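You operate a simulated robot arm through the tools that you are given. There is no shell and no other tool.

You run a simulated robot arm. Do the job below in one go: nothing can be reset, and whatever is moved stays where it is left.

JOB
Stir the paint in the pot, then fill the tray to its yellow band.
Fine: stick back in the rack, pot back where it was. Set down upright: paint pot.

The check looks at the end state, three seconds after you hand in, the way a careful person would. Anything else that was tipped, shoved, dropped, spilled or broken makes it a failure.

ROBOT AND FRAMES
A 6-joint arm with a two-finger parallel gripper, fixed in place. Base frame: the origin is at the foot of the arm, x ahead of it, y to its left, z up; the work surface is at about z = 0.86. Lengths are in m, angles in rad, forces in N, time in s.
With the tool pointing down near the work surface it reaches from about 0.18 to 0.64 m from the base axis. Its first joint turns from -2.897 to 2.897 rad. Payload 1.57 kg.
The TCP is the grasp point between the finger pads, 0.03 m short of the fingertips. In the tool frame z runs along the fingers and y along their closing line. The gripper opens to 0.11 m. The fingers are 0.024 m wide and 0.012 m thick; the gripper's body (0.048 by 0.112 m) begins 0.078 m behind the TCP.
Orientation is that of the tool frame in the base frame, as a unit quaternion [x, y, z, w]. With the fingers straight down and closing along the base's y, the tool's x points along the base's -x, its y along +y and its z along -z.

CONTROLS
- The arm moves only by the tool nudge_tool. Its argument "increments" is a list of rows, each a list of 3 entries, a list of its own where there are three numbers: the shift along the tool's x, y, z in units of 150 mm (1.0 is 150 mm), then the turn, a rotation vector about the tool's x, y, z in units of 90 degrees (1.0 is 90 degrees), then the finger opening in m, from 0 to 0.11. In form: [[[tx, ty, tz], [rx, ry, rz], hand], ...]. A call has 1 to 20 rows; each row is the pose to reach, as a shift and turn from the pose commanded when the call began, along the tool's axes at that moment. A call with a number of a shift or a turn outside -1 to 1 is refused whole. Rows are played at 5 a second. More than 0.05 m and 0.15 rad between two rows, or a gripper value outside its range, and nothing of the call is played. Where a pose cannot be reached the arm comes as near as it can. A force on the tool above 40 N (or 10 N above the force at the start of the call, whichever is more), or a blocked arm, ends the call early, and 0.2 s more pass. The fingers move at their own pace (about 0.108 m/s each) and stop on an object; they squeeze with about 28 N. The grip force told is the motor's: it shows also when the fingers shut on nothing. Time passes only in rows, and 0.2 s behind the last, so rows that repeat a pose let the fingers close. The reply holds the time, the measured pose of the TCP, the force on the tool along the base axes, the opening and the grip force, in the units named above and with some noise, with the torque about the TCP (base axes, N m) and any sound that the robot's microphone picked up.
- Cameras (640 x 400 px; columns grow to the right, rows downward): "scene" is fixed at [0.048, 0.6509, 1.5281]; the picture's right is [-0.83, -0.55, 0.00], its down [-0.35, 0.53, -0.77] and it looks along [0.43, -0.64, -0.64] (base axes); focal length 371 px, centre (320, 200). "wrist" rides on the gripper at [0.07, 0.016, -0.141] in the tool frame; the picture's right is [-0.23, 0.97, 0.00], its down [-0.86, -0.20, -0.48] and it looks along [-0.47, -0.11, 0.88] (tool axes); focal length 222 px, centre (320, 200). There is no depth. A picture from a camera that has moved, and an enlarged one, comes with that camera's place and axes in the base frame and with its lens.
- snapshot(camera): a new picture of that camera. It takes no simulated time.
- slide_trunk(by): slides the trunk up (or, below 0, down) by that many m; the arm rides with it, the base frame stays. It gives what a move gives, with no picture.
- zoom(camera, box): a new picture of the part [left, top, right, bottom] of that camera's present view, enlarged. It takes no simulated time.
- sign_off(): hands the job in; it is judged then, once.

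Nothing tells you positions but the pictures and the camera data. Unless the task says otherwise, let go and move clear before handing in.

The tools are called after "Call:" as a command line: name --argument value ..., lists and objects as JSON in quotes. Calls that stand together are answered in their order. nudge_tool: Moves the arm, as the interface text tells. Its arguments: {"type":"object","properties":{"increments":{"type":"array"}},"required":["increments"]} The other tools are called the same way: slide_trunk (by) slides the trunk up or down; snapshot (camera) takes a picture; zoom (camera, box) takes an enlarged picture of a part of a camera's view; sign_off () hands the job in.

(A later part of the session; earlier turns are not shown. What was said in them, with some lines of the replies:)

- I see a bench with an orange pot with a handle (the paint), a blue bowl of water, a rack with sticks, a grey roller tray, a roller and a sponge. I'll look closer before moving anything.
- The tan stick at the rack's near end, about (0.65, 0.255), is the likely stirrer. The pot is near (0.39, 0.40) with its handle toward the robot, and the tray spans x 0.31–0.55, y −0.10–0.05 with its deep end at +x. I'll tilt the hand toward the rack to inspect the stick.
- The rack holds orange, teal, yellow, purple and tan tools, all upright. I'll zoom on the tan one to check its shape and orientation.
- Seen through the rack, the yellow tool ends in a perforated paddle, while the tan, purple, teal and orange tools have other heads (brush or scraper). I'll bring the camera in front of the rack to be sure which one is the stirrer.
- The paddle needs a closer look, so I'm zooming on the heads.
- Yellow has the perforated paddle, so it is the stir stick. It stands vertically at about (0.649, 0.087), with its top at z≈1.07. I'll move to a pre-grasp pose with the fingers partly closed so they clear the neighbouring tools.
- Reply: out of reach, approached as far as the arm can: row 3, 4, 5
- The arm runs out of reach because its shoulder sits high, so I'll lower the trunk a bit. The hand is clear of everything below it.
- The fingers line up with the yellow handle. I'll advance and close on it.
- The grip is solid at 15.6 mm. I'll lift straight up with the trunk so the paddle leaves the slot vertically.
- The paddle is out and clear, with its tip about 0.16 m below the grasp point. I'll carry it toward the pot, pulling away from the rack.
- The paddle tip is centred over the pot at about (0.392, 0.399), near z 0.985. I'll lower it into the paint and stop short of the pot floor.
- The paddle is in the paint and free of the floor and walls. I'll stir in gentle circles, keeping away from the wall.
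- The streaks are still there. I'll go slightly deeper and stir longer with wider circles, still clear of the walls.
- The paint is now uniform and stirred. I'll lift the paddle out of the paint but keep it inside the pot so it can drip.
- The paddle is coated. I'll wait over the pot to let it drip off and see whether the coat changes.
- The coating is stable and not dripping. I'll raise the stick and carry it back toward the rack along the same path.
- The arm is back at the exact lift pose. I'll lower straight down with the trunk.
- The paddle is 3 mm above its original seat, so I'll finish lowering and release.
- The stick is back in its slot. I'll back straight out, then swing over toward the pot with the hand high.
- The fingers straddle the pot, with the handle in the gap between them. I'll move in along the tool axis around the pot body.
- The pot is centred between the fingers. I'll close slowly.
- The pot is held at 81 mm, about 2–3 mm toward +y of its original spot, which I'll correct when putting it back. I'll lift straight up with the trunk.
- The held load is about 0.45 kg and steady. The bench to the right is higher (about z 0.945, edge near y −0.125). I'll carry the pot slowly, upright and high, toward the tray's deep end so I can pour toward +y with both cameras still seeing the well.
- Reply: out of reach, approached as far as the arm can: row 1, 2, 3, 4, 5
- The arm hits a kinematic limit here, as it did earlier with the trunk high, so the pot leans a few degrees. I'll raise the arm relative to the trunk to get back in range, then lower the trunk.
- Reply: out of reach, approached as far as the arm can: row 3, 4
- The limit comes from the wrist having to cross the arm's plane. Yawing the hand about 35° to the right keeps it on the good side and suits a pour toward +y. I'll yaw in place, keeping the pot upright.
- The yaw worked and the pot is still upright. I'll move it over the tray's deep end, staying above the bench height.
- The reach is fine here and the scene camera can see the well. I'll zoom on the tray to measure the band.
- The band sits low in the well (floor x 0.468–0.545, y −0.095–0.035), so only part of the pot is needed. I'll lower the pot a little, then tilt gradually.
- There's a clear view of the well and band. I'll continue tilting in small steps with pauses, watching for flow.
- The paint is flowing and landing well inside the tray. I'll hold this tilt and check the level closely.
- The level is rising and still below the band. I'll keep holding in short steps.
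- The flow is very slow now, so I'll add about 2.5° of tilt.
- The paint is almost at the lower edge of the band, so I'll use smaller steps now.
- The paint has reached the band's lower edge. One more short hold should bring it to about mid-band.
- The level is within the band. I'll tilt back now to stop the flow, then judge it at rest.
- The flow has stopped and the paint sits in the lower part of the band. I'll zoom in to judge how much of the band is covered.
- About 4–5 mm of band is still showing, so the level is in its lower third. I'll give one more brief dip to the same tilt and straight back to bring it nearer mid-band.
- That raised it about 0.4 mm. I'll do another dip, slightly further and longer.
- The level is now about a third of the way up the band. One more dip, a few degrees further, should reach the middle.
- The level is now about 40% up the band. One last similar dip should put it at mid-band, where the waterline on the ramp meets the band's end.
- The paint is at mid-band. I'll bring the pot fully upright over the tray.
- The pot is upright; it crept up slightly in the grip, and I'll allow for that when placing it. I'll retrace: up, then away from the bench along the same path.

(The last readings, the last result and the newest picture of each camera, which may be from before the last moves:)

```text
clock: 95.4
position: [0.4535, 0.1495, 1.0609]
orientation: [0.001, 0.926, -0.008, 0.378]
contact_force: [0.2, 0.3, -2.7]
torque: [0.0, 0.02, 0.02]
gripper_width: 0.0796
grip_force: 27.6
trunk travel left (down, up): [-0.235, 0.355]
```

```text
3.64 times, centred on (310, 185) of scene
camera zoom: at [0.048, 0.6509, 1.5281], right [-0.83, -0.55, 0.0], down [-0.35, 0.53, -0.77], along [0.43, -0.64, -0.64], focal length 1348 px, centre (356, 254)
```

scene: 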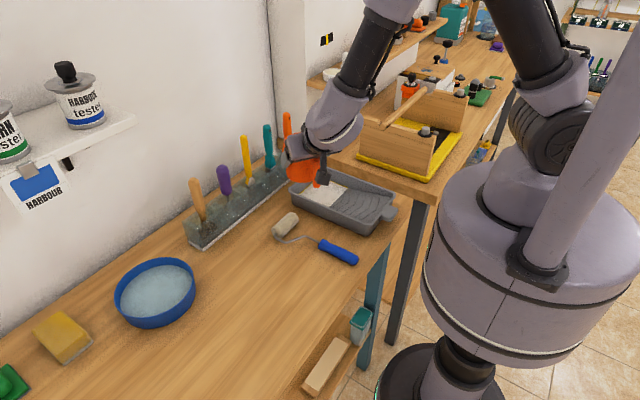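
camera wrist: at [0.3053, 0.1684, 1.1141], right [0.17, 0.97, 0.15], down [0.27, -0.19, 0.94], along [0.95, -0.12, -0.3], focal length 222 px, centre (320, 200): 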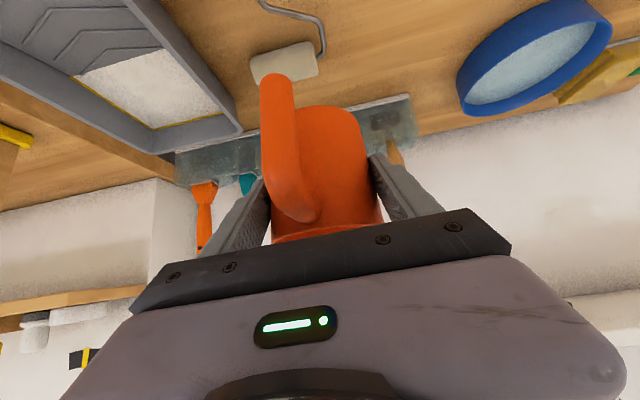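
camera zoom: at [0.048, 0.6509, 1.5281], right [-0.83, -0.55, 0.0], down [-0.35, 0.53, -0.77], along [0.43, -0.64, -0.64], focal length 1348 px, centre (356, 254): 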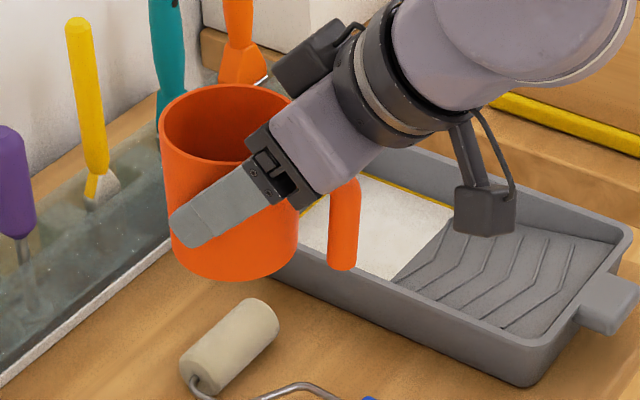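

The pot is upright and has crept about 7 mm up in the fingers. I'll carry it back to its spot.

Call:
nudge_tool --increments '[[[0.051, 0.164, -0.015], [0, 0, 0], 0.06], [[0.102, 0.327, -0.029], [0, 0, 0], 0.06], [[0.152, 0.491, -0.044], [0, 0, 0], 0.06], [[0.203, 0.654, -0.058], [0, 0, 0], 0.06], [[0.254, 0.818, -0.073], [0, 0, 0], 0.06]]'

Call:
nudge_tool --increments '[[[0.051, 0.164, -0.015], [0, 0, 0], 0.06], [[0.102, 0.327, -0.029], [0, 0, 0], 0.06], [[0.152, 0.491, -0.044], [0, 0, 0], 0.06], [[0.203, 0.654, -0.058], [0, 0, 0], 0.06], [[0.254, 0.818, -0.073], [0, 0, 0], 0.06], [[0.254, 0.818, -0.073], [0, 0, 0], 0.06]]'

Call:
snapshot --camera "wrist"

Call:
zoom --camera "scene" --box '[180, 230, 340, 370]'

```text
clock: 96.6
position: [0.4205, 0.2741, 1.0412]
orientation: [0.002, 0.925, -0.01, 0.379]
contact_force: [-0.1, -0.4, -2.7]
torque: [-0.01, -0.03, 0.0]
gripper_width: 0.0796
grip_force: 27.9
trunk travel left (down, up): [-0.235, 0.355]
```

```text
clock: 98.0
position: [0.3857, 0.3963, 1.0206]
orientation: [0.002, 0.925, -0.009, 0.379]
contact_force: [0.5, -0.6, -1.7]
torque: [0.04, -0.01, -0.01]
gripper_width: 0.0797
grip_force: 28.0
trunk travel left (down, up): [-0.235, 0.355]
```

```text
taken
camera wrist: at [0.2385, 0.4151, 1.0723], right [0.17, 0.97, 0.14], down [0.27, -0.19, 0.94], along [0.95, -0.12, -0.3], focal length 222 px, centre (320, 200)
```

wrist: 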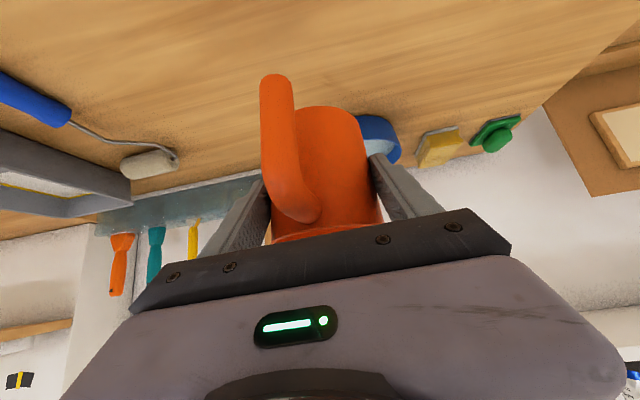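

```text
2.86 times, centred on (260, 300) of scene
camera zoom: at [0.048, 0.6509, 1.5281], right [-0.83, -0.55, 0.0], down [-0.35, 0.53, -0.77], along [0.43, -0.64, -0.64], focal length 1059 px, centre (491, -86)
```

zoom: 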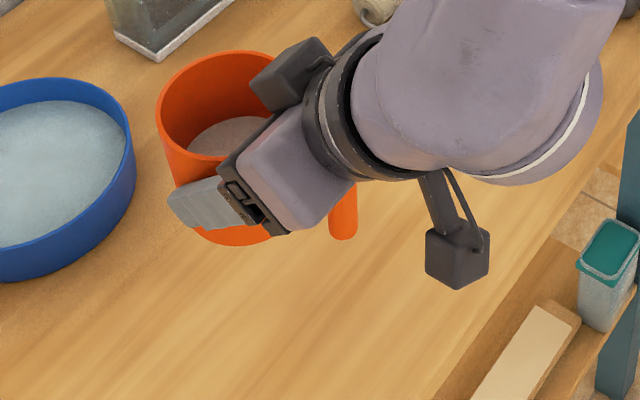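

Call:
slide_trunk --by -0.09

Call:
zoom --camera "scene" --box '[180, 260, 320, 370]'

Call:
snapshot --camera "wrist"

```text
clock: 99.2
position: [0.3857, 0.3956, 0.9299]
orientation: [0.001, 0.926, -0.008, 0.379]
contact_force: [0.1, 0.1, -1.3]
torque: [0.01, 0.0, 0.01]
gripper_width: 0.0799
grip_force: 28.2
trunk travel left (down, up): [-0.145, 0.445]
```

```text
3.64 times, centred on (250, 315) of scene
camera zoom: at [0.048, 0.6509, 1.5281], right [-0.83, -0.55, 0.0], down [-0.35, 0.53, -0.77], along [0.43, -0.64, -0.64], focal length 1348 px, centre (574, -218)
```

zoom: 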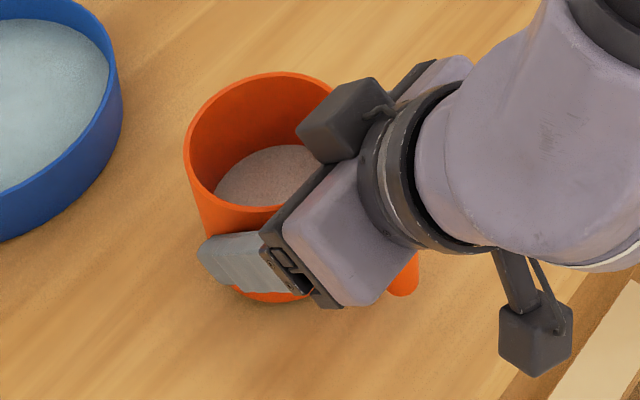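

```text
taken
camera wrist: at [0.2386, 0.4149, 0.9826], right [0.17, 0.97, 0.14], down [0.27, -0.19, 0.94], along [0.95, -0.12, -0.3], focal length 222 px, centre (320, 200)
```

wrist: 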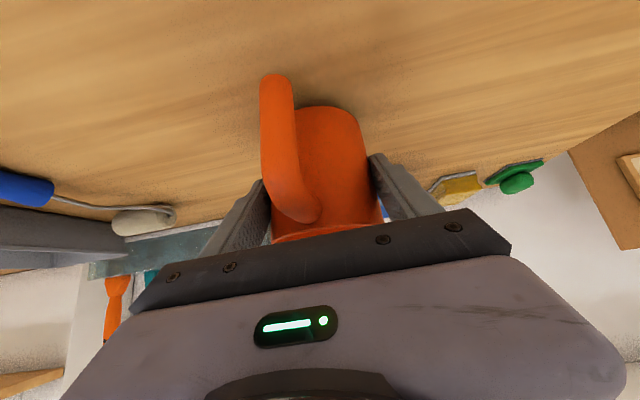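

Call:
nudge_tool --increments '[[[0.035, -0.01, 0.022], [0, 0, 0], 0.06], [[0.07, -0.02, 0.043], [0, 0, 0], 0.06], [[0.07, -0.02, 0.043], [0, 0, 0], 0.06]]'

Call:
zoom --camera "scene" --box '[180, 260, 320, 370]'

```text
clock: 100.0
position: [0.3825, 0.3935, 0.9184]
orientation: [0.002, 0.925, -0.007, 0.379]
contact_force: [2.6, 6.3, 14.9]
torque: [-0.04, -0.06, 0.03]
gripper_width: 0.0796
grip_force: 27.7
trunk travel left (down, up): [-0.145, 0.445]
```

```text
3.64 times, centred on (250, 315) of scene
camera zoom: at [0.048, 0.6509, 1.5281], right [-0.83, -0.55, 0.0], down [-0.35, 0.53, -0.77], along [0.43, -0.64, -0.64], focal length 1348 px, centre (574, -218)
```

zoom: 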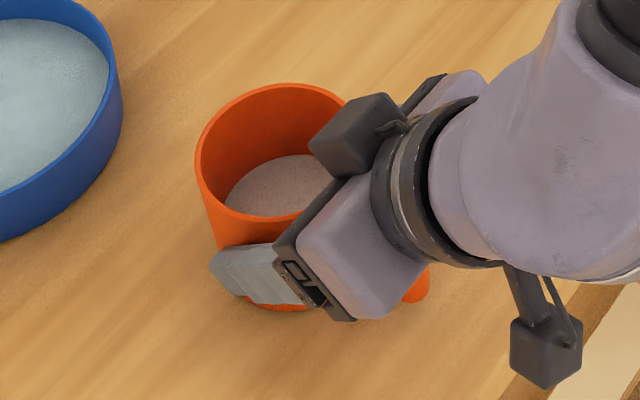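

The pot has touched down (about 16 N up), a few mm earlier than expected, so it may be slightly pitched in the fingers. I'll ease off and look closely.

Call:
nudge_tool --increments '[[[-0.014, 0, -0.014], [0, 0, 0], 0.06], [[-0.014, 0, -0.014], [0, 0, 0], 0.06]]'

Call:
zoom --camera "scene" --box '[205, 275, 295, 355]'

Call:
zoom --camera "wrist" --box '[220, 50, 420, 250]'

```text
clock: 100.6
position: [0.3833, 0.3912, 0.9221]
orientation: [0.002, 0.926, -0.01, 0.378]
contact_force: [0.9, -0.4, -2.7]
torque: [0.01, -0.02, 0.0]
gripper_width: 0.0793
grip_force: 27.9
trunk travel left (down, up): [-0.145, 0.445]
```

```text
5.00 times, centred on (250, 315) of scene
camera zoom: at [0.048, 0.6509, 1.5281], right [-0.83, -0.55, 0.0], down [-0.35, 0.53, -0.77], along [0.43, -0.64, -0.64], focal length 1854 px, centre (670, -375)
```

zoom: 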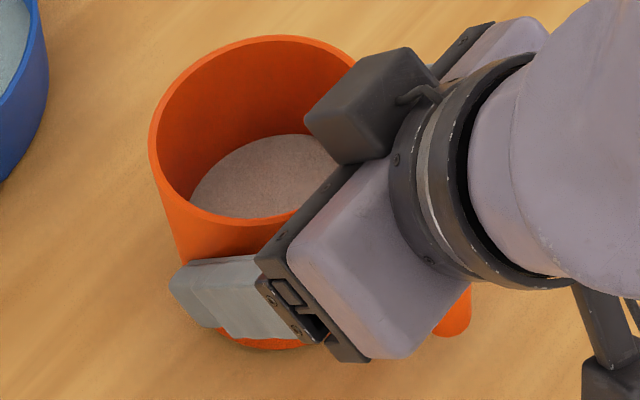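

```text
2.00 times, centred on (320, 150) of wrist
camera zoom: at [0.2355, 0.4115, 0.9729], right [0.17, 0.97, 0.14], down [0.27, -0.19, 0.94], along [0.95, -0.12, -0.3], focal length 444 px, centre (320, 300)
```

zoom: 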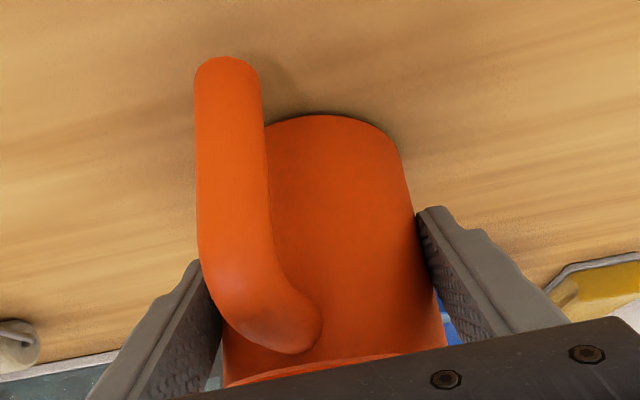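

Comparing with the starting view, the pot appears pitched roughly 5° in the grip (top away from the robot, handle slightly high). I'll lift a little, counter-rotate and re-check against the original view.

Call:
nudge_tool --increments '[[[-0.028, 0, -0.028], [0, 0, 0], 0.06], [[-0.028, 0, -0.028], [0, -0.03, 0], 0.06], [[-0.028, 0, -0.028], [0, -0.057, 0], 0.06], [[-0.028, 0, -0.028], [0, -0.057, 0], 0.06]]'

Call:
zoom --camera "scene" --box '[205, 275, 295, 355]'

Call:
zoom --camera "wrist" --box '[220, 50, 420, 250]'

```text
clock: 101.6
position: [0.3828, 0.3931, 0.9276]
orientation: [0.002, 0.908, -0.009, 0.42]
contact_force: [1.0, -0.4, -3.2]
torque: [0.02, 0.0, 0.04]
gripper_width: 0.0793
grip_force: 28.4
trunk travel left (down, up): [-0.145, 0.445]
```

```text
5.00 times, centred on (250, 315) of scene
camera zoom: at [0.048, 0.6509, 1.5281], right [-0.83, -0.55, 0.0], down [-0.35, 0.53, -0.77], along [0.43, -0.64, -0.64], focal length 1854 px, centre (670, -375)
```

zoom: 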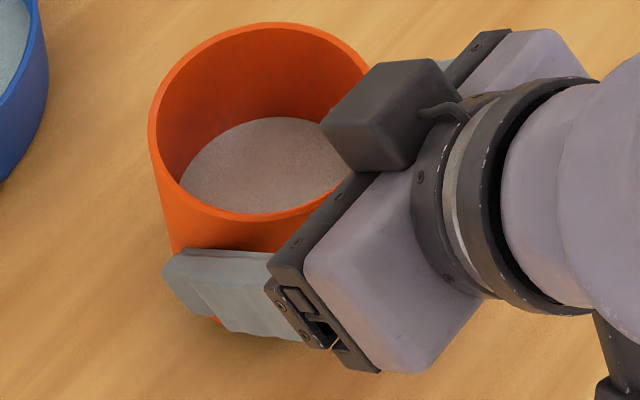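

```text
2.00 times, centred on (320, 150) of wrist
camera zoom: at [0.2314, 0.4118, 0.9659], right [0.16, 0.97, 0.16], down [0.19, -0.19, 0.96], along [0.97, -0.12, -0.21], focal length 444 px, centre (320, 300)
```

zoom: 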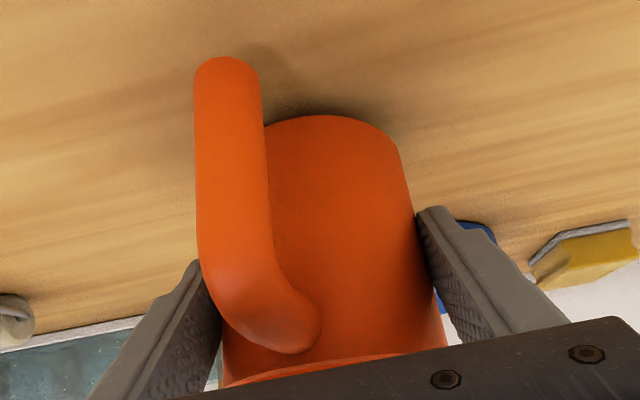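

The counter-rotation makes the paint surface parallel with the rim again, and the position matches the original within about a millimetre. I'll lower gently to contact.

Call:
nudge_tool --increments '[[[0.017, 0, 0.0144], [0, 0, 0], 0.06], [[0.034, 0, 0.0289], [0, 0, 0], 0.06], [[0.0509, 0, 0.0433], [0, 0, 0], 0.06], [[0.0509, 0, 0.0433], [0, 0, 0], 0.06]]'

```text
clock: 102.6
position: [0.3834, 0.3929, 0.9178]
orientation: [0.001, 0.908, -0.008, 0.42]
contact_force: [2.9, 2.3, 8.0]
torque: [0.17, -0.13, 0.0]
gripper_width: 0.0788
grip_force: 27.3
trunk travel left (down, up): [-0.145, 0.445]
```

Call:
zoom --camera "scene" --box '[205, 275, 295, 355]'

Call:
zoom --camera "wrist" --box '[220, 50, 420, 250]'

```text
5.00 times, centred on (250, 315) of scene
camera zoom: at [0.048, 0.6509, 1.5281], right [-0.83, -0.55, 0.0], down [-0.35, 0.53, -0.77], along [0.43, -0.64, -0.64], focal length 1854 px, centre (670, -375)
```

zoom: 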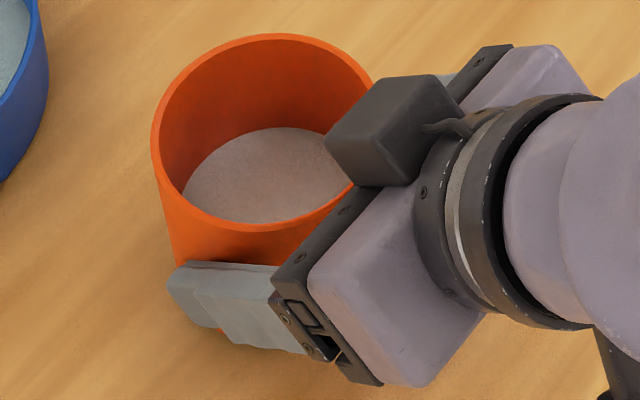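

```text
2.00 times, centred on (320, 150) of wrist
camera zoom: at [0.2316, 0.4116, 0.9569], right [0.16, 0.97, 0.16], down [0.19, -0.19, 0.96], along [0.97, -0.12, -0.21], focal length 444 px, centre (320, 300)
```

zoom: 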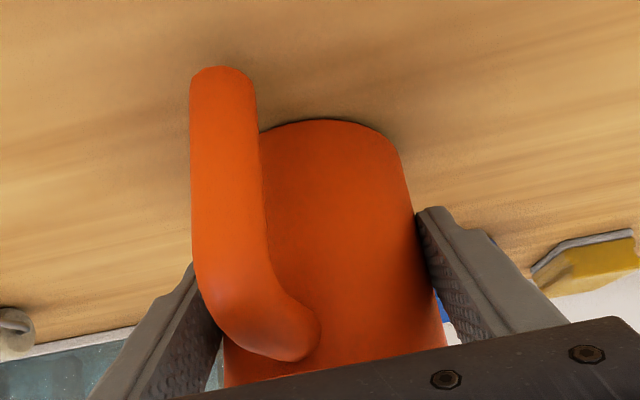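

The pot is down on the table with an even contact. I'll open the fingers slowly.

Call:
nudge_tool --increments '[[[0, 0, 0], [0, 0, 0], 0.08], [[0, 0, 0], [0, 0, 0], 0.082], [[0, 0, 0], [0, 0, 0], 0.085], [[0, 0, 0], [0, 0, 0], 0.09], [[0, 0, 0], [0, 0, 0], 0.1], [[0, 0, 0], [0, 0, 0], 0.11], [[0, 0, 0], [0, 0, 0], 0.11]]'

Call:
zoom --camera "scene" --box '[205, 275, 295, 355]'

Call:
zoom --camera "wrist" --box '[220, 50, 420, 250]'

```text
clock: 104.2
position: [0.3829, 0.3913, 0.9193]
orientation: [0.001, 0.908, -0.008, 0.419]
contact_force: [-0.5, 0.1, -0.4]
torque: [0.06, 0.04, 0.0]
gripper_width: 0.1098
grip_force: 0.0
trunk travel left (down, up): [-0.145, 0.445]
```

```text
5.00 times, centred on (250, 315) of scene
camera zoom: at [0.048, 0.6509, 1.5281], right [-0.83, -0.55, 0.0], down [-0.35, 0.53, -0.77], along [0.43, -0.64, -0.64], focal length 1854 px, centre (670, -375)
```

zoom: 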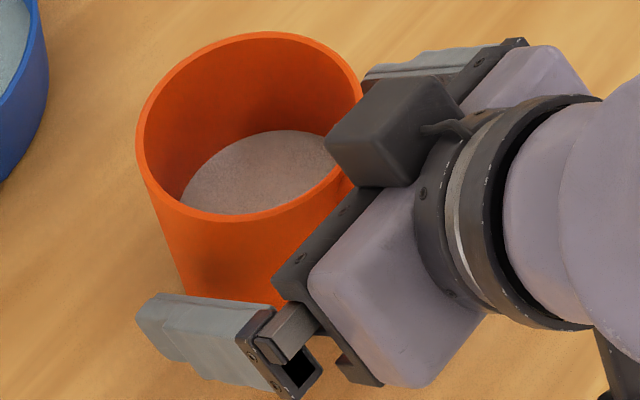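

```text
2.00 times, centred on (320, 150) of wrist
camera zoom: at [0.2316, 0.4115, 0.9564], right [0.16, 0.97, 0.16], down [0.19, -0.19, 0.96], along [0.97, -0.12, -0.21], focal length 444 px, centre (320, 300)
```

zoom: 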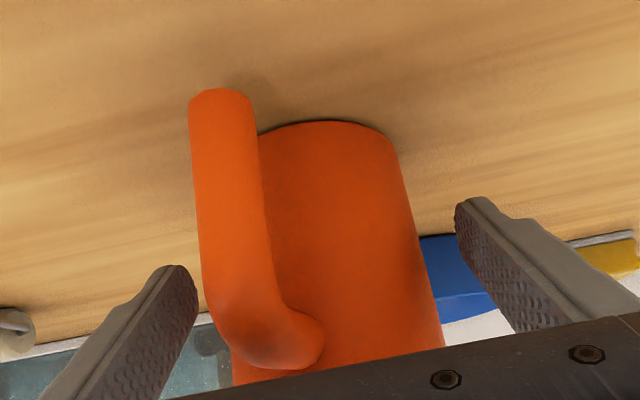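

After release the pot leans slightly because the handle's bend rests on the palm, which stops it settling back. I'll back off very slowly along the tool axis so it eases down upright.

Call:
nudge_tool --increments '[[[0, 0, -0.012], [0, 0, 0], 0.11], [[0, 0, -0.024], [0, 0, 0], 0.11], [[0, 0, -0.036], [0, 0, 0], 0.11], [[0, 0, -0.048], [0, 0, 0], 0.11], [[0, 0, -0.06], [0, 0, 0], 0.11], [[0, 0, -0.072], [0, 0, 0], 0.11], [[0, 0, -0.084], [0, 0, 0], 0.11], [[0, 0, -0.096], [0, 0, 0], 0.11], [[0, 0, -0.108], [0, 0, 0], 0.11], [[0, 0, -0.12], [0, 0, 0], 0.11]]'

Call:
zoom --camera "scene" --box '[205, 275, 295, 355]'

Call:
zoom --camera "wrist" --box '[220, 50, 420, 250]'

```text
clock: 106.4
position: [0.3693, 0.3934, 0.9302]
orientation: [0.001, 0.908, -0.009, 0.419]
contact_force: [0.1, 0.3, 0.6]
torque: [0.0, 0.01, -0.03]
gripper_width: 0.1101
grip_force: 0.0
trunk travel left (down, up): [-0.145, 0.445]
```

```text
5.00 times, centred on (250, 315) of scene
camera zoom: at [0.048, 0.6509, 1.5281], right [-0.83, -0.55, 0.0], down [-0.35, 0.53, -0.77], along [0.43, -0.64, -0.64], focal length 1854 px, centre (670, -375)
```

zoom: 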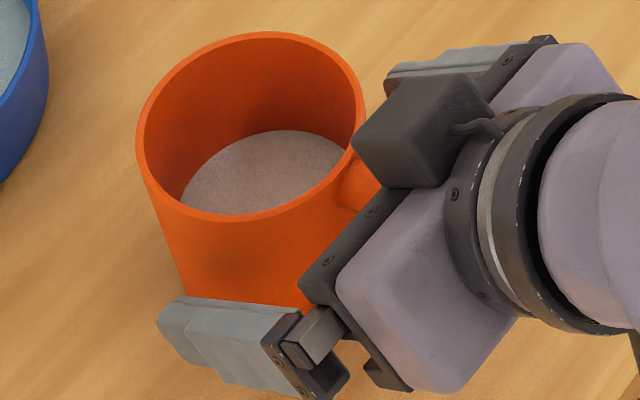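

```text
2.00 times, centred on (320, 150) of wrist
camera zoom: at [0.2179, 0.4118, 0.9679], right [0.16, 0.97, 0.16], down [0.19, -0.19, 0.96], along [0.97, -0.12, -0.21], focal length 444 px, centre (320, 300)
```

zoom: 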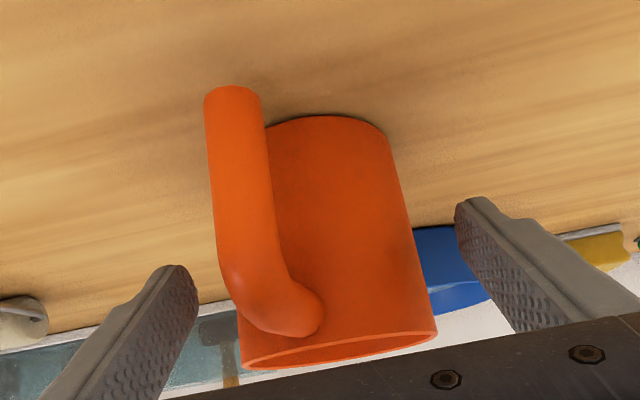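

The pot didn't move as I backed off, so it is standing freely and flat. I'll retreat fully and compare its position with the original.

Call:
nudge_tool --increments '[[[0, 0, -0.15], [0, 0, 0], 0.11], [[0, 0, -0.3], [0, 0, 0], 0.11], [[0, 0, -0.45], [0, 0, 0], 0.11], [[0, 0, -0.6], [0, 0, 0], 0.11], [[0, 0, -0.75], [0, 0, 0], 0.11]]'

Call:
zoom --camera "scene" --box '[180, 260, 320, 370]'

Call:
snapshot --camera "wrist"

Call:
snapshot --camera "scene"

```text
clock: 107.6
position: [0.2838, 0.3955, 1.0022]
orientation: [0.001, 0.908, -0.009, 0.419]
contact_force: [-0.4, -0.5, -0.1]
torque: [0.03, -0.02, 0.02]
gripper_width: 0.1102
grip_force: 0.0
trunk travel left (down, up): [-0.145, 0.445]
```

```text
3.64 times, centred on (250, 315) of scene
camera zoom: at [0.048, 0.6509, 1.5281], right [-0.83, -0.55, 0.0], down [-0.35, 0.53, -0.77], along [0.43, -0.64, -0.64], focal length 1348 px, centre (574, -218)
```

zoom: 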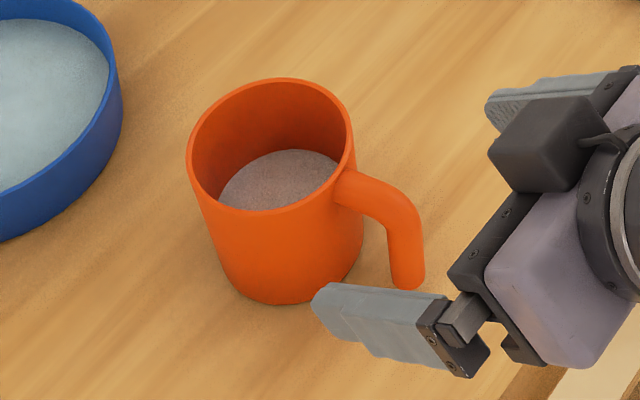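

```text
taken
camera wrist: at [0.1319, 0.4141, 1.0413], right [0.16, 0.97, 0.16], down [0.19, -0.19, 0.96], along [0.97, -0.12, -0.21], focal length 222 px, centre (320, 200)
```

wrist: 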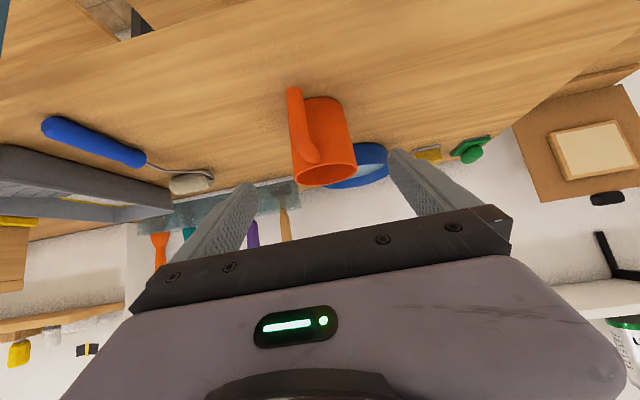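

```text
taken
```

scene: 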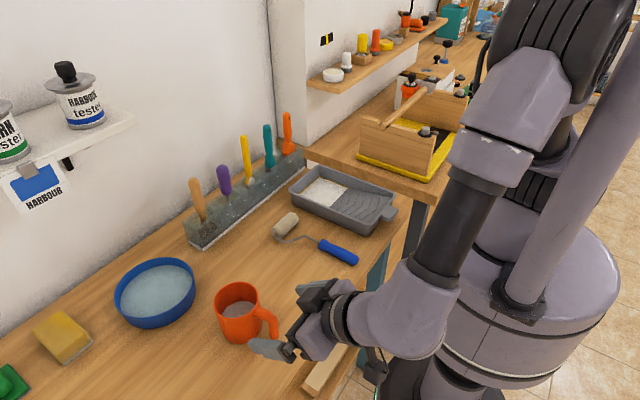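

The pot stands upright, but it is about 9 mm too far in +x and turned roughly 11°, since it twisted in the fingers rather than pitched. I'll regrasp gently to set it back properly, starting by restoring the original approach pose.

Call:
nudge_tool --increments '[[[-0.08, 0.0015, -0.06], [0, 0.03, 0], 0.11], [[-0.161, 0.003, -0.12], [0, 0.057, 0], 0.11], [[-0.161, 0.003, -0.12], [0, 0.057, 0], 0.11]]'

Call:
zoom --camera "scene" --box '[290, 155, 410, 235]'

Call:
zoom --camera "scene" --box '[180, 260, 320, 370]'

```text
clock: 108.4
position: [0.2851, 0.396, 1.0331]
orientation: [0.001, 0.926, -0.008, 0.378]
contact_force: [0.0, -0.2, 0.1]
torque: [-0.02, 0.0, 0.01]
gripper_width: 0.1099
grip_force: 0.1
trunk travel left (down, up): [-0.145, 0.445]
```

```text
5.00 times, centred on (350, 195) of scene
camera zoom: at [0.048, 0.6509, 1.5281], right [-0.83, -0.55, 0.0], down [-0.35, 0.53, -0.77], along [0.43, -0.64, -0.64], focal length 1854 px, centre (170, 225)
```

zoom: 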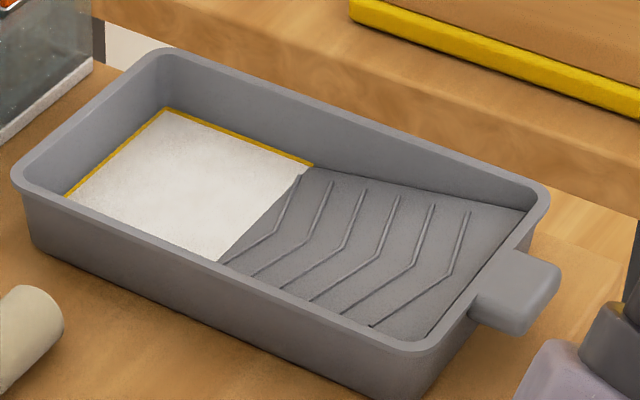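

```text
3.64 times, centred on (250, 315) of scene
camera zoom: at [0.048, 0.6509, 1.5281], right [-0.83, -0.55, 0.0], down [-0.35, 0.53, -0.77], along [0.43, -0.64, -0.64], focal length 1348 px, centre (574, -218)
```

zoom: 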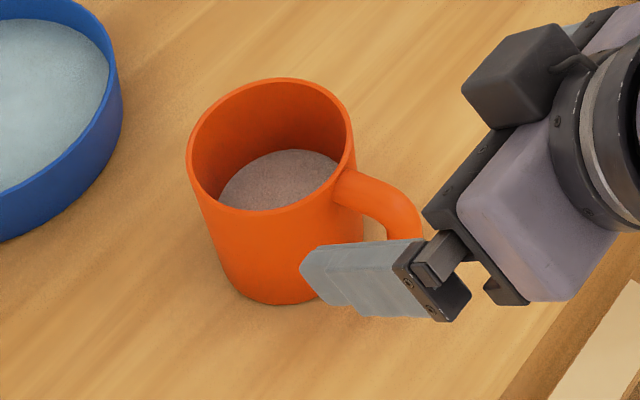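

The tray is filled to mid-band with nothing spilled. I'll approach the pot again.

Call:
nudge_tool --increments '[[[0, 0, 0.16], [0, 0, 0], 0.11], [[0, 0, 0.32], [0, 0, 0], 0.11], [[0, 0, 0.48], [0, 0, 0], 0.11], [[0, 0, 0.64], [0, 0, 0], 0.11], [[0, 0, 0.78], [0, 0, 0], 0.11], [[0, 0, 0.9], [0, 0, 0], 0.11], [[0.003, 0.001, 1.0], [0, 0, 0], 0.11]]'

Call:
zoom --camera "wrist" --box '[220, 50, 420, 250]'

Call:
zoom --camera "scene" --box '[180, 260, 320, 370]'

```text
clock: 110.0
position: [0.3916, 0.3933, 0.9243]
orientation: [0.001, 0.925, -0.008, 0.379]
contact_force: [0.2, 0.1, -0.6]
torque: [0.0, 0.02, -0.01]
gripper_width: 0.1102
grip_force: 0.0
trunk travel left (down, up): [-0.145, 0.445]
```

```text
2.00 times, centred on (320, 150) of wrist
camera zoom: at [0.243, 0.4126, 0.976], right [0.17, 0.97, 0.14], down [0.27, -0.19, 0.94], along [0.95, -0.12, -0.3], focal length 444 px, centre (320, 300)
```

zoom: 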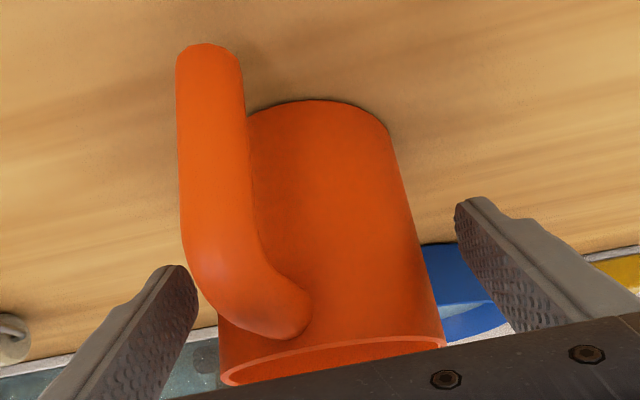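

```text
3.64 times, centred on (250, 315) of scene
camera zoom: at [0.048, 0.6509, 1.5281], right [-0.83, -0.55, 0.0], down [-0.35, 0.53, -0.77], along [0.43, -0.64, -0.64], focal length 1348 px, centre (574, -218)
```

zoom: 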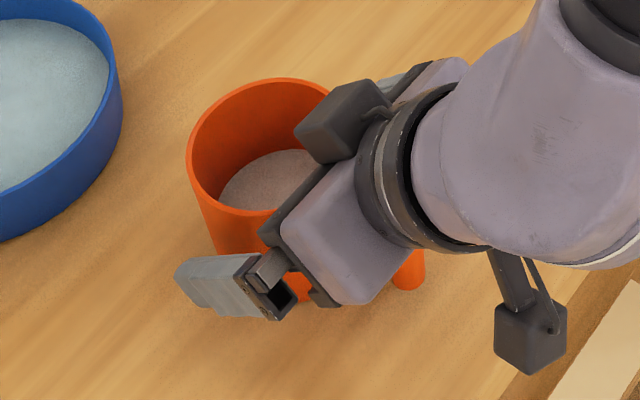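

Call:
nudge_tool --increments '[[[0, 0, 0], [0, 0, 0], 0.1], [[0, 0, 0], [0, 0, 0], 0.095], [[0, 0, 0], [0, 0, 0], 0.09], [[0, 0, 0], [0, 0, 0], 0.086], [[0, 0, 0], [0, 0, 0], 0.083], [[0, 0, 0], [0, 0, 0], 0.08], [[0, 0, 0], [0, 0, 0], 0.076], [[0, 0, 0], [0, 0, 0], 0.07], [[0, 0, 0], [0, 0, 0], 0.07]]'

Call:
zoom --camera "wrist" --box '[220, 50, 420, 250]'

Call:
zoom --camera "scene" --box '[180, 260, 320, 370]'

```text
clock: 112.0
position: [0.3901, 0.3925, 0.9243]
orientation: [0.002, 0.925, -0.009, 0.379]
contact_force: [-0.2, -0.6, 0.8]
torque: [-0.13, 0.0, 0.0]
gripper_width: 0.0792
grip_force: 27.7
trunk travel left (down, up): [-0.145, 0.445]
```

```text
2.00 times, centred on (320, 150) of wrist
camera zoom: at [0.2426, 0.4125, 0.9763], right [0.17, 0.97, 0.14], down [0.27, -0.19, 0.94], along [0.95, -0.12, -0.3], focal length 444 px, centre (320, 300)
```

zoom: 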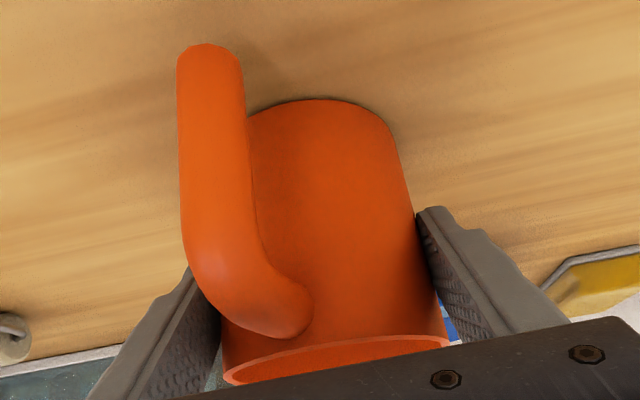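

```text
3.64 times, centred on (250, 315) of scene
camera zoom: at [0.048, 0.6509, 1.5281], right [-0.83, -0.55, 0.0], down [-0.35, 0.53, -0.77], along [0.43, -0.64, -0.64], focal length 1348 px, centre (574, -218)
```

zoom: 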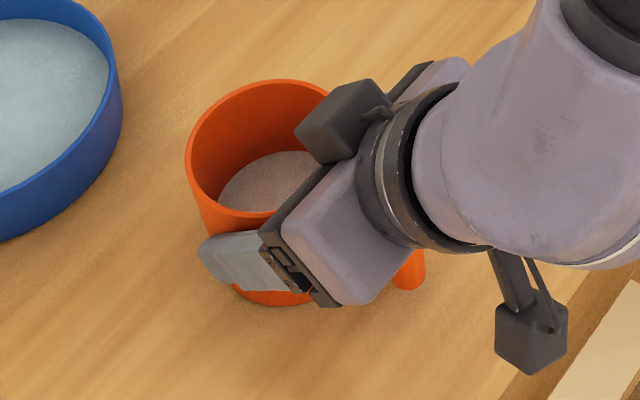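

Call:
slide_trunk --by 0.004

Call:
nudge_tool --increments '[[[0.014, 0.004, -0.0135], [0.021, 0.0004, 0.021], 0.07], [[0.027, 0.009, -0.027], [0.042, 0.0007, 0.042], 0.07], [[0.041, 0.013, -0.0405], [0.0624, 0.0011, 0.0633], 0.07], [[0.041, 0.013, -0.0405], [0.0624, 0.0011, 0.0633], 0.07]]'

Call:
zoom --camera "scene" --box '[180, 260, 320, 370]'

Call:
zoom --camera "wrist" --box '[220, 50, 420, 250]'

```text
clock: 112.5
position: [0.3894, 0.3925, 0.9285]
orientation: [0.001, 0.925, -0.008, 0.38]
contact_force: [-0.7, 0.4, -2.7]
torque: [0.03, 0.0, -0.01]
gripper_width: 0.0793
grip_force: 27.8
trunk travel left (down, up): [-0.149, 0.441]
```

```text
clock: 113.5
position: [0.3822, 0.3955, 0.9288]
orientation: [0.067, 0.923, -0.037, 0.377]
contact_force: [-0.3, 0.8, -2.6]
torque: [0.04, 0.01, -0.02]
gripper_width: 0.0794
grip_force: 27.8
trunk travel left (down, up): [-0.149, 0.441]
```

```text
3.64 times, centred on (250, 315) of scene
camera zoom: at [0.048, 0.6509, 1.5281], right [-0.83, -0.55, 0.0], down [-0.35, 0.53, -0.77], along [0.43, -0.64, -0.64], focal length 1348 px, centre (574, -218)
```

zoom: 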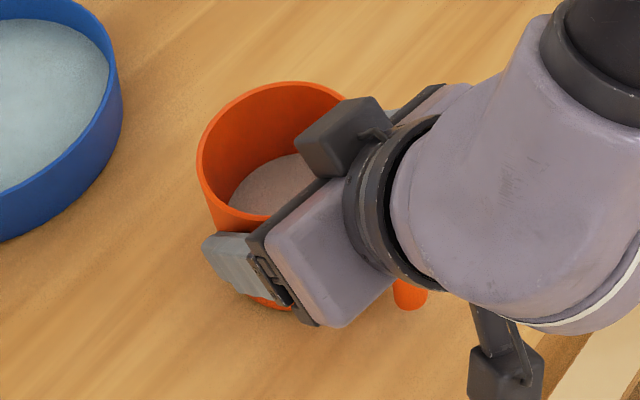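

```text
2.00 times, centred on (320, 150) of wrist
camera zoom: at [0.2382, 0.4352, 0.9802], right [0.31, 0.94, 0.14], down [0.24, -0.22, 0.94], along [0.92, -0.25, -0.3], focal length 444 px, centre (320, 300)
```

zoom: 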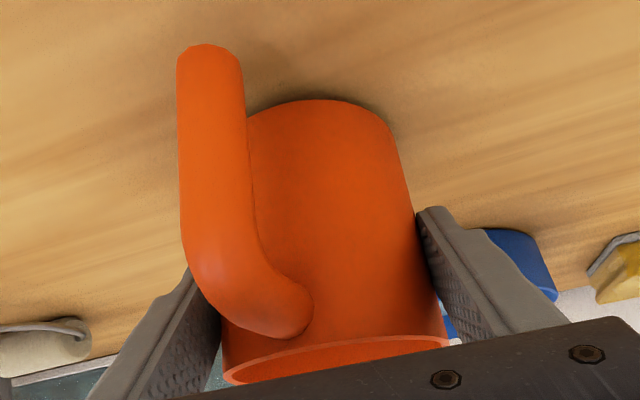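

Once lowered, the position matches the original to about 1 mm. I'll lower the same 4 mm and release.

Call:
slide_trunk --by -0.004

Call:
nudge_tool --increments '[[[0, 0, 0], [0, 0, 0], 0.08], [[0, 0, 0], [0, 0, 0], 0.082], [[0, 0, 0], [0, 0, 0], 0.085], [[0, 0, 0], [0, 0, 0], 0.09], [[0, 0, 0], [0, 0, 0], 0.1], [[0, 0, 0], [0, 0, 0], 0.11], [[0, 0, 0], [0, 0, 0], 0.11]]'

Call:
zoom --camera "scene" --box '[180, 260, 320, 370]'

Call:
zoom --camera "wrist" --box '[220, 50, 420, 250]'

```text
clock: 114.1
position: [0.3822, 0.3944, 0.9251]
orientation: [0.066, 0.923, -0.035, 0.377]
contact_force: [-0.2, 0.0, -0.7]
torque: [-0.06, 0.02, 0.03]
gripper_width: 0.0791
grip_force: 28.3
trunk travel left (down, up): [-0.145, 0.445]
```

```text
clock: 115.7
position: [0.3813, 0.3952, 0.9257]
orientation: [0.066, 0.923, -0.035, 0.377]
contact_force: [-0.2, -0.5, 0.0]
torque: [-0.02, -0.03, -0.02]
gripper_width: 0.1102
grip_force: 0.0
trunk travel left (down, up): [-0.145, 0.445]
```

```text
3.64 times, centred on (250, 315) of scene
camera zoom: at [0.048, 0.6509, 1.5281], right [-0.83, -0.55, 0.0], down [-0.35, 0.53, -0.77], along [0.43, -0.64, -0.64], focal length 1348 px, centre (574, -218)
```

zoom: 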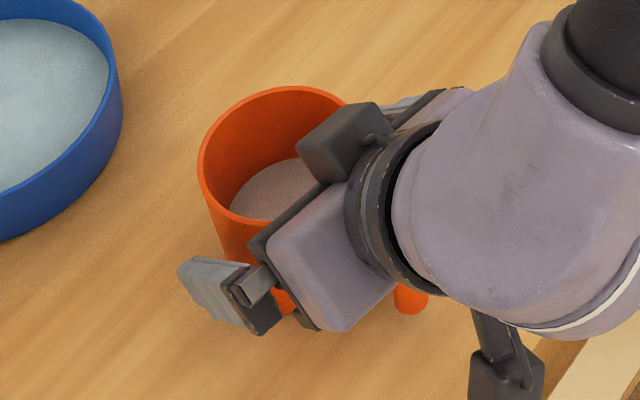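

```text
2.00 times, centred on (320, 150) of wrist
camera zoom: at [0.2381, 0.4351, 0.9763], right [0.31, 0.94, 0.14], down [0.24, -0.22, 0.94], along [0.92, -0.25, -0.3], focal length 444 px, centre (320, 300)
```

zoom: 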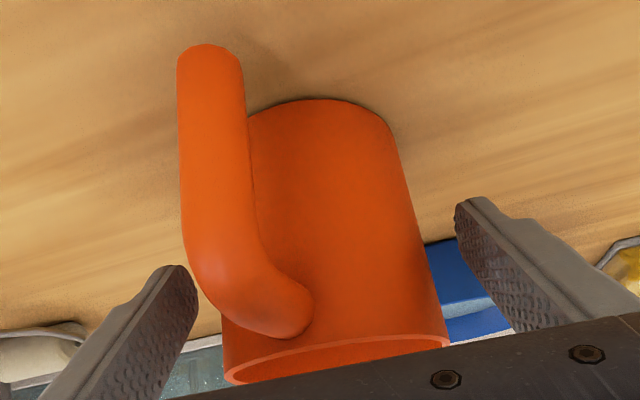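

The pot is upright at its original spot. I'll retreat along the tool axis.

Call:
nudge_tool --increments '[[[0, 0, -0.06], [0, 0, 0], 0.11], [[0, 0, -0.15], [0, 0, 0], 0.11], [[0, 0, -0.3], [0, 0, 0], 0.11], [[0, 0, -0.45], [0, 0, 0], 0.11], [[0, 0, -0.6], [0, 0, 0], 0.11], [[0, 0, -0.8], [0, 0, 0], 0.11], [[0, 0, -1.0], [0, 0, 0], 0.11]]'

Call:
slide_trunk --by 0.15

Call:
snapshot --camera "scene"

Call:
zoom --camera "scene" --box '[180, 260, 320, 370]'

Call:
zoom --camera "scene" --box '[180, 120, 420, 270]'

```text
clock: 117.3
position: [0.2781, 0.4121, 1.0318]
orientation: [0.066, 0.923, -0.036, 0.377]
contact_force: [-0.5, -1.0, -0.6]
torque: [-0.03, 0.0, -0.02]
gripper_width: 0.11
grip_force: 0.2
trunk travel left (down, up): [-0.145, 0.445]
```

```text
clock: 119.0
position: [0.2776, 0.4124, 1.1812]
orientation: [0.066, 0.923, -0.035, 0.377]
contact_force: [0.1, 0.0, -1.0]
torque: [-0.01, -0.02, -0.02]
gripper_width: 0.1098
grip_force: 0.1
trunk travel left (down, up): [-0.295, 0.295]
```

```text
taken
```

scene: 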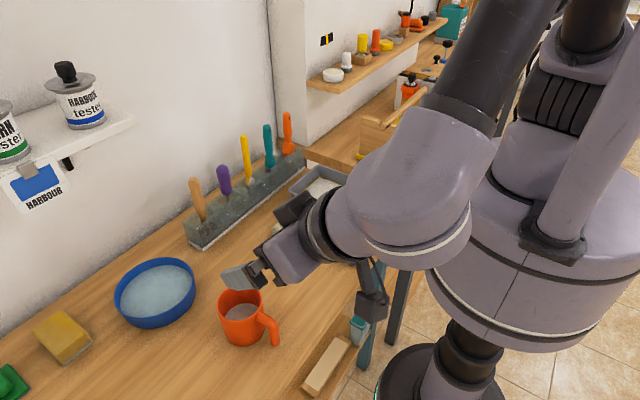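

```text
3.64 times, centred on (250, 315) of scene
camera zoom: at [0.048, 0.6509, 1.5281], right [-0.83, -0.55, 0.0], down [-0.35, 0.53, -0.77], along [0.43, -0.64, -0.64], focal length 1348 px, centre (574, -218)
```

zoom: 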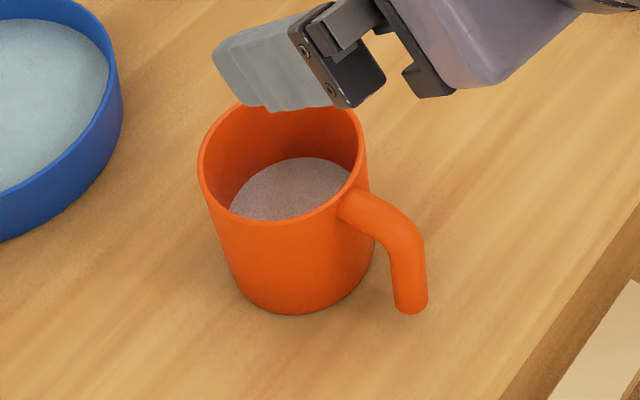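

```text
2.67 times, centred on (300, 195) of scene
camera zoom: at [0.048, 0.6509, 1.5281], right [-0.83, -0.55, 0.0], down [-0.35, 0.53, -0.77], along [0.43, -0.64, -0.64], focal length 989 px, centre (373, 213)
```

zoom: 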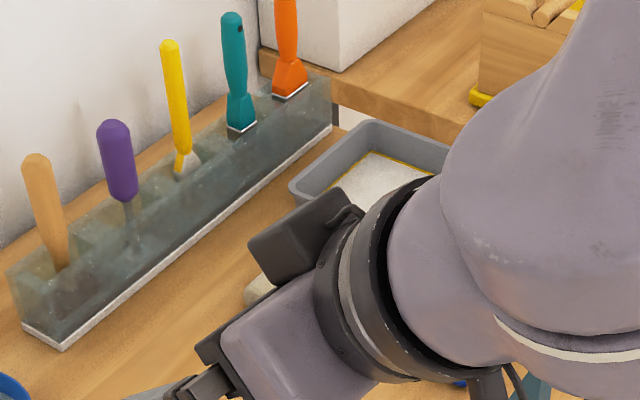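

Everything is in place:
- The paint is stirred and the yellow stick is back in its rack slot.
- The tray is filled to mid-band with nothing spilled.
- The pot stands upright within about a millimetre of its original spot, with its handle turned a few degrees.
- The arm is open and clear of everything.

I'm handing in now.

Call:
sign_off

```text
The job is handed in.
```

I stirred the paint until the streaks were gone and filled the tray to about the middle of its yellow band. I saw no spills in the pictures I took afterwards.

- **Stick:** the yellow perforated stirrer is back in its slot in the rack. Its paddle still has a coat of paint on it, though I saw no drips.
- **Pot:** it is upright and, by my measurements from the pictures, within about a millimetre of where it started. Its handle is turned a few degrees from before. After pouring I first set it down about 9 mm off, so I picked it up again and corrected it.
- **Arm:** the gripper is open and clear of everything.
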